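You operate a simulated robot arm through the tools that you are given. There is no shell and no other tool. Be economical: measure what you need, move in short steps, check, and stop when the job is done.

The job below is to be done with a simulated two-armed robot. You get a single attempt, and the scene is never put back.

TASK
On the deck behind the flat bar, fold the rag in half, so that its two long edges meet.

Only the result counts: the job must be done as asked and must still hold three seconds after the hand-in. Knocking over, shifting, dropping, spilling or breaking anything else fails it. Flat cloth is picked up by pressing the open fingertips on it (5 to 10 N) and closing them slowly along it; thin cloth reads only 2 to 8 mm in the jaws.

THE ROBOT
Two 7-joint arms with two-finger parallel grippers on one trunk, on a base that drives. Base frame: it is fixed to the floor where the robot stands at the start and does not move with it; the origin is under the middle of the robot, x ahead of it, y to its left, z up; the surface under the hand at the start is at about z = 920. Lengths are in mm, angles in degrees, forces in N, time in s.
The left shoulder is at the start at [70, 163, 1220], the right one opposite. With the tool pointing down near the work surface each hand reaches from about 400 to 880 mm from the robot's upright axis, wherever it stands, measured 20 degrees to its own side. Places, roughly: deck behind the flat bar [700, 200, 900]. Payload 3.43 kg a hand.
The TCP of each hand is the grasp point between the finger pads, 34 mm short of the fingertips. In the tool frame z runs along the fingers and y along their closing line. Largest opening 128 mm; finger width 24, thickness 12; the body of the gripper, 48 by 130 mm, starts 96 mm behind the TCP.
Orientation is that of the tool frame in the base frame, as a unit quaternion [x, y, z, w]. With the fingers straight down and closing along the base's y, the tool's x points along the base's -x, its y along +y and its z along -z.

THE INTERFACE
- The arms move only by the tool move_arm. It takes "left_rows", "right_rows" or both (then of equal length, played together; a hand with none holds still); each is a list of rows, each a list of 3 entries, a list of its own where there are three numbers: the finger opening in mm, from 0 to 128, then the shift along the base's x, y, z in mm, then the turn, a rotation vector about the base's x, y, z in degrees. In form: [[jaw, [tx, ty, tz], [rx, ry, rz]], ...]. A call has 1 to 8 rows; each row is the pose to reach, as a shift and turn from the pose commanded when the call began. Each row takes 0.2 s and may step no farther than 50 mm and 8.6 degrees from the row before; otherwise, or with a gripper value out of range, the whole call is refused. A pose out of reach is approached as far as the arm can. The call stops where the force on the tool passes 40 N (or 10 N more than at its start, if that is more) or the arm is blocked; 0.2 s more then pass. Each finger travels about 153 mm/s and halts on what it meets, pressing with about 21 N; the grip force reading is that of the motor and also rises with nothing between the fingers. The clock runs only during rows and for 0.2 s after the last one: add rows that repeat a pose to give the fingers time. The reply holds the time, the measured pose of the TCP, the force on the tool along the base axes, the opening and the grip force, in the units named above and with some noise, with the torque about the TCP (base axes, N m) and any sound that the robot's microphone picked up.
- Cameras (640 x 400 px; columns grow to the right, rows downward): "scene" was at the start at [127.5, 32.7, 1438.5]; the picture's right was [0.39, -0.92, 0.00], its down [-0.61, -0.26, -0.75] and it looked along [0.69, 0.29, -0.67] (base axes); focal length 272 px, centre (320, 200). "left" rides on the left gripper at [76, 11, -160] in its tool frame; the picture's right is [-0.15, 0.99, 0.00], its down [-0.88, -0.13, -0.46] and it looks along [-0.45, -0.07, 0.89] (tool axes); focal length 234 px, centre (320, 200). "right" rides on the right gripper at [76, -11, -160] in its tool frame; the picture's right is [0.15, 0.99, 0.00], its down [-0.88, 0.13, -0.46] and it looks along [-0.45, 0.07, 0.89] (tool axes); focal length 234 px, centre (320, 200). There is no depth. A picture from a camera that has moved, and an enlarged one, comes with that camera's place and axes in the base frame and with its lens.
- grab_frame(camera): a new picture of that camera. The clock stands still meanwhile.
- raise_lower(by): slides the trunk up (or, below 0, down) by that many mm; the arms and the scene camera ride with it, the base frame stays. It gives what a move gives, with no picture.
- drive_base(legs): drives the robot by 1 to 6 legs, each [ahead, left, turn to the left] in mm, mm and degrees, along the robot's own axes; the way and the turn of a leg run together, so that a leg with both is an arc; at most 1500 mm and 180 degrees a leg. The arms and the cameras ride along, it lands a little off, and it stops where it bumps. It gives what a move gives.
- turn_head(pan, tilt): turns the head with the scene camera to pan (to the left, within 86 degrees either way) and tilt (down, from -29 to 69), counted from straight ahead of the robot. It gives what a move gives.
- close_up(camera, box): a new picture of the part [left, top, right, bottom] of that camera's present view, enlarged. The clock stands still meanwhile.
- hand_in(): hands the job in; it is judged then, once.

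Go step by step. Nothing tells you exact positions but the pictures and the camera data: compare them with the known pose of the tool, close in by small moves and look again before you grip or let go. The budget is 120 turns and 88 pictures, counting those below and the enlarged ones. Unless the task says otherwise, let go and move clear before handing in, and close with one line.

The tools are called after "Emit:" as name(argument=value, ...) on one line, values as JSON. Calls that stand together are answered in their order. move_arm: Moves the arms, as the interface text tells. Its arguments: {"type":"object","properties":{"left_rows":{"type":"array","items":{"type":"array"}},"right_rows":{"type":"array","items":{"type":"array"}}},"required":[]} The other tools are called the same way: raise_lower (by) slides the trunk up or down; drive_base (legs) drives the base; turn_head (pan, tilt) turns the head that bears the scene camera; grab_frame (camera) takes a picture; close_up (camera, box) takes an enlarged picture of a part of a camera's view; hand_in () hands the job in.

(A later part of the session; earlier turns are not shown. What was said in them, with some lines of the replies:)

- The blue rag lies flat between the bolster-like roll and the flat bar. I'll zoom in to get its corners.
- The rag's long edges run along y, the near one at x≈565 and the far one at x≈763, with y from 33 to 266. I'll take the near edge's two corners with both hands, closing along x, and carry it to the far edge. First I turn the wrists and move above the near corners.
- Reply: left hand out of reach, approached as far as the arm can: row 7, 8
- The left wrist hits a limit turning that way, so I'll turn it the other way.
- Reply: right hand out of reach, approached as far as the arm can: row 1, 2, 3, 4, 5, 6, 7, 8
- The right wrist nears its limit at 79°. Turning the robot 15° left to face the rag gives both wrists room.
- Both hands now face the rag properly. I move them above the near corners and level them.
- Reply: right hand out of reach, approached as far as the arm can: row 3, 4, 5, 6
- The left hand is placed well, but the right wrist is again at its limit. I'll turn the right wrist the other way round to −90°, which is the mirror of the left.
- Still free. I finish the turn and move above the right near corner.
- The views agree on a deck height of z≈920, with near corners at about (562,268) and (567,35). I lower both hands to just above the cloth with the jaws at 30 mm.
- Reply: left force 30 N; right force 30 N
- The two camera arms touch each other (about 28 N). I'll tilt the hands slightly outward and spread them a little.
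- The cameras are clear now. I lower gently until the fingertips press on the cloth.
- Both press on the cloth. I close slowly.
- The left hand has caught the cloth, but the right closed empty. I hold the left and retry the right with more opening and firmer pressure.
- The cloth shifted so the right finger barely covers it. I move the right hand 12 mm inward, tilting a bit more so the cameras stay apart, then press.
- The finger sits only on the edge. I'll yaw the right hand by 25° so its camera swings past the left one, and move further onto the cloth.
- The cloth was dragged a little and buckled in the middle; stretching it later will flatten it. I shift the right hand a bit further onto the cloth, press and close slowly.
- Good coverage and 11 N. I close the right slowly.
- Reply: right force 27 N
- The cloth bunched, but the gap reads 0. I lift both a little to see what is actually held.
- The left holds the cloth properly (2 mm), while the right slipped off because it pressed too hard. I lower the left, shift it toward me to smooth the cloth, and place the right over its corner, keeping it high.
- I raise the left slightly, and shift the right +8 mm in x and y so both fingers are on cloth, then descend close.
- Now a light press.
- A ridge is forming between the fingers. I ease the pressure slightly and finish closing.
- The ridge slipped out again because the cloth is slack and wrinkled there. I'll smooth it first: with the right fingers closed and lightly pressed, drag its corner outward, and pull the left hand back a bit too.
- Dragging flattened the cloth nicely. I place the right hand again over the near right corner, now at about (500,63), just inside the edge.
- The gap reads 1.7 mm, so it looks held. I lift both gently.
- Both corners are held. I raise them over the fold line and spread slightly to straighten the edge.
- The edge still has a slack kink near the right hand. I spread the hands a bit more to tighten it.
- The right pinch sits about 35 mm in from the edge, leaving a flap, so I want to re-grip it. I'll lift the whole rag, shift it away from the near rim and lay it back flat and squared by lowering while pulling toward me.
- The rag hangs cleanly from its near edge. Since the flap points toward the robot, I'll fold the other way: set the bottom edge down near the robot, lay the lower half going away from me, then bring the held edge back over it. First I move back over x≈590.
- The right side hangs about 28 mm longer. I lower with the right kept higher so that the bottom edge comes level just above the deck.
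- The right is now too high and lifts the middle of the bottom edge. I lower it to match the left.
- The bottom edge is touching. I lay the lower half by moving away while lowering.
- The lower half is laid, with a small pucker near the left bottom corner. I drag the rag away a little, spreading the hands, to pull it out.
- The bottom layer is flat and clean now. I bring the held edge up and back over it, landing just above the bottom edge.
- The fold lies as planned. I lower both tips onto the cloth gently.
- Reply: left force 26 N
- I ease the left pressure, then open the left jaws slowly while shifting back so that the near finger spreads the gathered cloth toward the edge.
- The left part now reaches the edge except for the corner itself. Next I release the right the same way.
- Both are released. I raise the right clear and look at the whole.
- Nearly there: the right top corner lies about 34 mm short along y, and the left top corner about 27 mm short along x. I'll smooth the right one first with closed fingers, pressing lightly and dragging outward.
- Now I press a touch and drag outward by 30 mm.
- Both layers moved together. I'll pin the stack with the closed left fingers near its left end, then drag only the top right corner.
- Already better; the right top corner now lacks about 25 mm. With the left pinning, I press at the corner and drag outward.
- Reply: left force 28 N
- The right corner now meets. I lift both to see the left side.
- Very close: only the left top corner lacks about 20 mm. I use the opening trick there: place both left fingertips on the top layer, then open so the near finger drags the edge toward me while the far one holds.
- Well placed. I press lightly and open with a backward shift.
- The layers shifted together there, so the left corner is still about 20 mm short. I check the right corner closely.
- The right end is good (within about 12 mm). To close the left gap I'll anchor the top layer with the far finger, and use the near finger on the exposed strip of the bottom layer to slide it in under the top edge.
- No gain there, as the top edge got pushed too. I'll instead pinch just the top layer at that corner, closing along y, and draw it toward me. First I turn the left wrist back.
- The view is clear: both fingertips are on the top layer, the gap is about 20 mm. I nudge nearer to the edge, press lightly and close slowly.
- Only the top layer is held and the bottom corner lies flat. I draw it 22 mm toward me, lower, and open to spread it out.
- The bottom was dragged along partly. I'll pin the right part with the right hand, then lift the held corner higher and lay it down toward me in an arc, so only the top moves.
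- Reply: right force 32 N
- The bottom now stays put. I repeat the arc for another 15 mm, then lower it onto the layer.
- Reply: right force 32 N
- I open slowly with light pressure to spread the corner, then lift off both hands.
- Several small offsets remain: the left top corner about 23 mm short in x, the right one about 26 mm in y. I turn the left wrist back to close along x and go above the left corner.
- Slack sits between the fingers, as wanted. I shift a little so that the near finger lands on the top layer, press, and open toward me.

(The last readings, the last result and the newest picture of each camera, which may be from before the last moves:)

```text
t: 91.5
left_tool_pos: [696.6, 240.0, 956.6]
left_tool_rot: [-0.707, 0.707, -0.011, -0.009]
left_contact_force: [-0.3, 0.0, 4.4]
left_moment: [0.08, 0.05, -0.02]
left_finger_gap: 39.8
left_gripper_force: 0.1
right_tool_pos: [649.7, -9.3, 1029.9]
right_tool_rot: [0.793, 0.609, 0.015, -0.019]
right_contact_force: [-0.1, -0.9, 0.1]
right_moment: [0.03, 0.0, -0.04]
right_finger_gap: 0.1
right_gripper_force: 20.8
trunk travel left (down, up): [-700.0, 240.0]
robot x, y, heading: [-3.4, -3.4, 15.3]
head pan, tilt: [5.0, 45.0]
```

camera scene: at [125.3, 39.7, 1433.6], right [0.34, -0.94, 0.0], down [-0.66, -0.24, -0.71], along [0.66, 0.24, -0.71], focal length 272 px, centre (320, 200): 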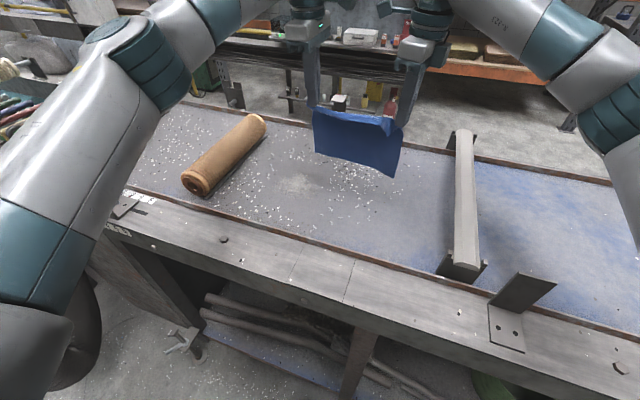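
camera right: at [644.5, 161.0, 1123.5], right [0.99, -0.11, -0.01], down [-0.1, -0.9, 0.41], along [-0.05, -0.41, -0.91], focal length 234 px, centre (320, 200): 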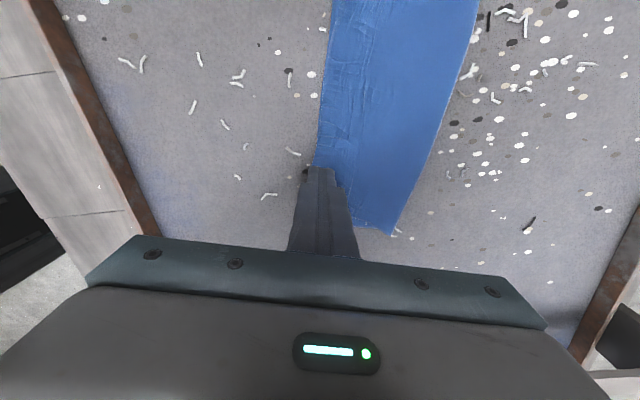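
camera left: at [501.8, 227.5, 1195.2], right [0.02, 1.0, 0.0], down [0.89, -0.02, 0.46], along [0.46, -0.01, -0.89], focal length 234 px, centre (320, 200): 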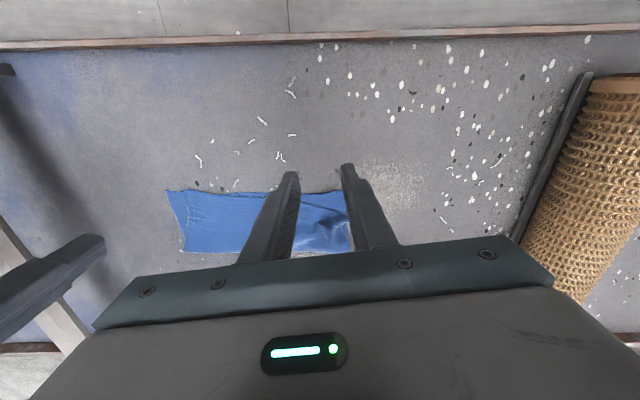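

Emit:
move_arm(left_rows=[[45, [-2.5, 0, -0.4], [0, 0, 0]], [50, [-5, 0, -0.4], [0, 0, 0]], [55, [-7.5, 0, -0.4], [0, 0, 0]], [60, [-10, 0, -0.4], [0, 0, 0]], [65, [-12.5, 0, -0.4], [0, 0, 0]], [68, [-14, 0, -0.4], [0, 0, 0]], [68, [-14, 0, 10], [0, 0, 0]], [68, [-14, 30, 50], [0, 0, 0]]])

Emit:
close_up(camera="scene", box=[310, 140, 430, 230])

```text
t: 93.3
left_tool_pos: [681.6, 271.4, 1004.8]
left_tool_rot: [0.707, -0.707, 0.011, 0.009]
left_contact_force: [-0.4, 0.9, 0.2]
left_moment: [-0.04, -0.02, -0.04]
left_finger_gap: 68.3
left_gripper_force: 0.1
right_tool_pos: [648.9, -8.4, 1030.1]
right_tool_rot: [0.794, 0.608, 0.015, -0.017]
right_contact_force: [0.1, -0.3, 0.3]
right_moment: [0.01, -0.01, -0.01]
right_finger_gap: 0.0
right_gripper_force: 20.7
trunk travel left (down, up): [-700.0, 240.0]
robot x, y, heading: [0.7, 2.3, 15.2]
head pan, tilt: [5.0, 45.0]
```

```text
4.44 times, centred on (370, 185) of scene
camera zoom: at [123.2, 41.4, 1433.7], right [0.34, -0.94, 0.0], down [-0.66, -0.24, -0.71], along [0.67, 0.24, -0.71], focal length 1210 px, centre (98, 267)
```

zoom: 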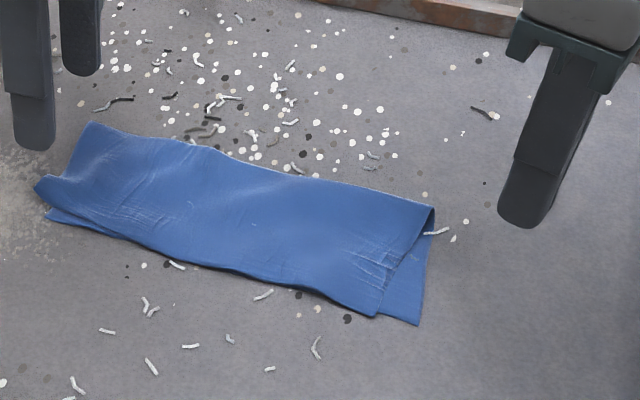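

Much better. Now the right top corner: I pin with the left and drag it about 25 mm outward as before.

Emit:
move_arm(left_rows=[[40, [15, -25, 0], [0, 0, 0]], [10, [33, -55, 0], [0, 0, 0]], [0, [33, -55, 0], [0, 0, 0]], [0, [33, -55, -25], [0, 0, 0]], [0, [33, -55, -45], [0, 0, 0]], [0, [33, -55, -49], [0, 0, 0]], [0, [33, -55, -49.8], [0, 0, 0]]], right_rows=[[0, [-5, 35, 0], [0, 0, 0]], [0, [-9, 70, 0], [0, 0, 0]], [0, [-9, 70, -30], [0, 0, 0]], [0, [-9, 70, -55], [0, 0, 0]], [0, [-9, 70, -68], [0, 0, 0]], [0, [-9, 70, -68], [0, 0, 0]], [0, [-9, 70, -68], [0, 0, 0]]])

```text
t: 94.9
left_tool_pos: [715.5, 215.8, 956.2]
left_tool_rot: [0.707, -0.707, 0.012, 0.009]
left_contact_force: [0.6, 0.5, 2.4]
left_moment: [0.03, 0.01, 0.03]
left_finger_gap: 0.0
left_gripper_force: 21.2
right_tool_pos: [640.3, 61.1, 962.1]
right_tool_rot: [0.793, 0.609, 0.015, -0.018]
right_contact_force: [-0.8, 0.9, -0.5]
right_moment: [0.02, 0.04, -0.02]
right_finger_gap: 0.0
right_gripper_force: 20.4
trunk travel left (down, up): [-700.0, 240.0]
robot x, y, heading: [0.4, 4.6, 15.1]
head pan, tilt: [5.0, 45.0]
```

Emit:
move_arm(left_rows=[[0, [0, 0, -1], [0, 0, 0]], [0, [0, 0, -1.6], [0, 0, 0]], [0, [0, 0, -1.6], [0, 0, 0]], [0, [0, 0, -1.6], [0, 0, 0]], [0, [0, 0, -1.6], [0, 0, 0]], [0, [0, 0, -1.6], [0, 0, 0]], [0, [0, 0, -1.6], [0, 0, 0]], [0, [0, 0, -1.6], [0, 0, 0]]], right_rows=[[0, [0, 0, -4], [0, 0, 0]], [0, [0, 0, -6], [0, 0, 0]], [0, [0, -1, -6.4], [0, 0, 0]], [0, [-1, -8, -6.4], [0, 0, 0]], [0, [-2, -15, -6.4], [0, 0, 0]], [0, [-2, -21, -6.4], [0, 0, 0]], [0, [-2, -27, -6.4], [0, 0, 0]], [0, [-2, -27, 10], [0, 0, 0]]])

Emit:
move_arm(left_rows=[[0, [0, 0, 10], [0, 0, 0]], [0, [0, 20, 40], [0, 0, 0]], [0, [0, 60, 70], [0, 0, 0]]], right_rows=[[0, [0, 0, 20], [0, 0, 0]], [0, [0, -30, 50], [0, 0, 0]], [0, [0, -70, 70], [0, 0, 0]]])

Emit:
close_up(camera="scene", box=[310, 140, 430, 230])

```text
t: 96.7
left_tool_pos: [714.5, 215.6, 956.4]
left_tool_rot: [0.707, -0.707, 0.011, 0.007]
left_contact_force: [-0.7, -1.4, 12.6]
left_moment: [0.07, 0.08, 0.02]
left_finger_gap: 0.0
left_gripper_force: 21.0
right_tool_pos: [637.5, 31.8, 971.3]
right_tool_rot: [0.793, 0.609, 0.013, -0.018]
right_contact_force: [0.5, 0.5, -0.8]
right_moment: [-0.01, 0.03, -0.01]
right_finger_gap: 0.0
right_gripper_force: 21.1
trunk travel left (down, up): [-700.0, 240.0]
robot x, y, heading: [-2.9, 0.9, 15.0]
head pan, tilt: [5.0, 45.0]
```

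```text
t: 97.5
left_tool_pos: [714.3, 274.3, 1026.0]
left_tool_rot: [0.707, -0.707, 0.011, 0.009]
left_contact_force: [-0.5, -0.6, -0.5]
left_moment: [0.02, -0.01, 0.02]
left_finger_gap: 0.1
left_gripper_force: 20.7
right_tool_pos: [638.0, -36.0, 1041.2]
right_tool_rot: [0.792, 0.61, 0.015, -0.018]
right_contact_force: [-0.1, 0.3, -0.2]
right_moment: [0.0, -0.04, -0.03]
right_finger_gap: 0.0
right_gripper_force: 21.0
trunk travel left (down, up): [-700.0, 240.0]
robot x, y, heading: [-0.7, 0.1, 15.2]
head pan, tilt: [5.0, 45.0]
```

```text
4.44 times, centred on (370, 185) of scene
camera zoom: at [124.2, 40.0, 1433.7], right [0.34, -0.94, 0.0], down [-0.66, -0.24, -0.71], along [0.66, 0.24, -0.71], focal length 1210 px, centre (98, 267)
```

zoom: 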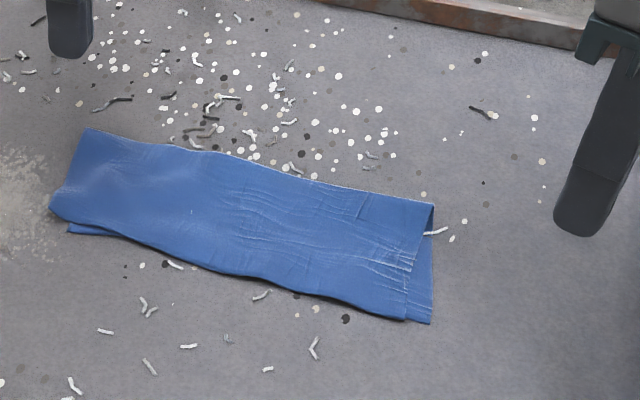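

The rag lies folded in half, its long edges meeting along almost their whole length, with corners within about 10–20 mm. Both hands are empty and clear, so I hand it in.

Emit:
hand_in()

```text
The job is handed in.
```

I folded the rag in half and handed it in. Its two long edges meet along nearly the whole length, but they are not exact at the corners. By my estimate from the last picture, the top layer is about 24 mm off at the left corner and 14 mm off at the right, mostly along the edge. I saw nothing else on the deck move.
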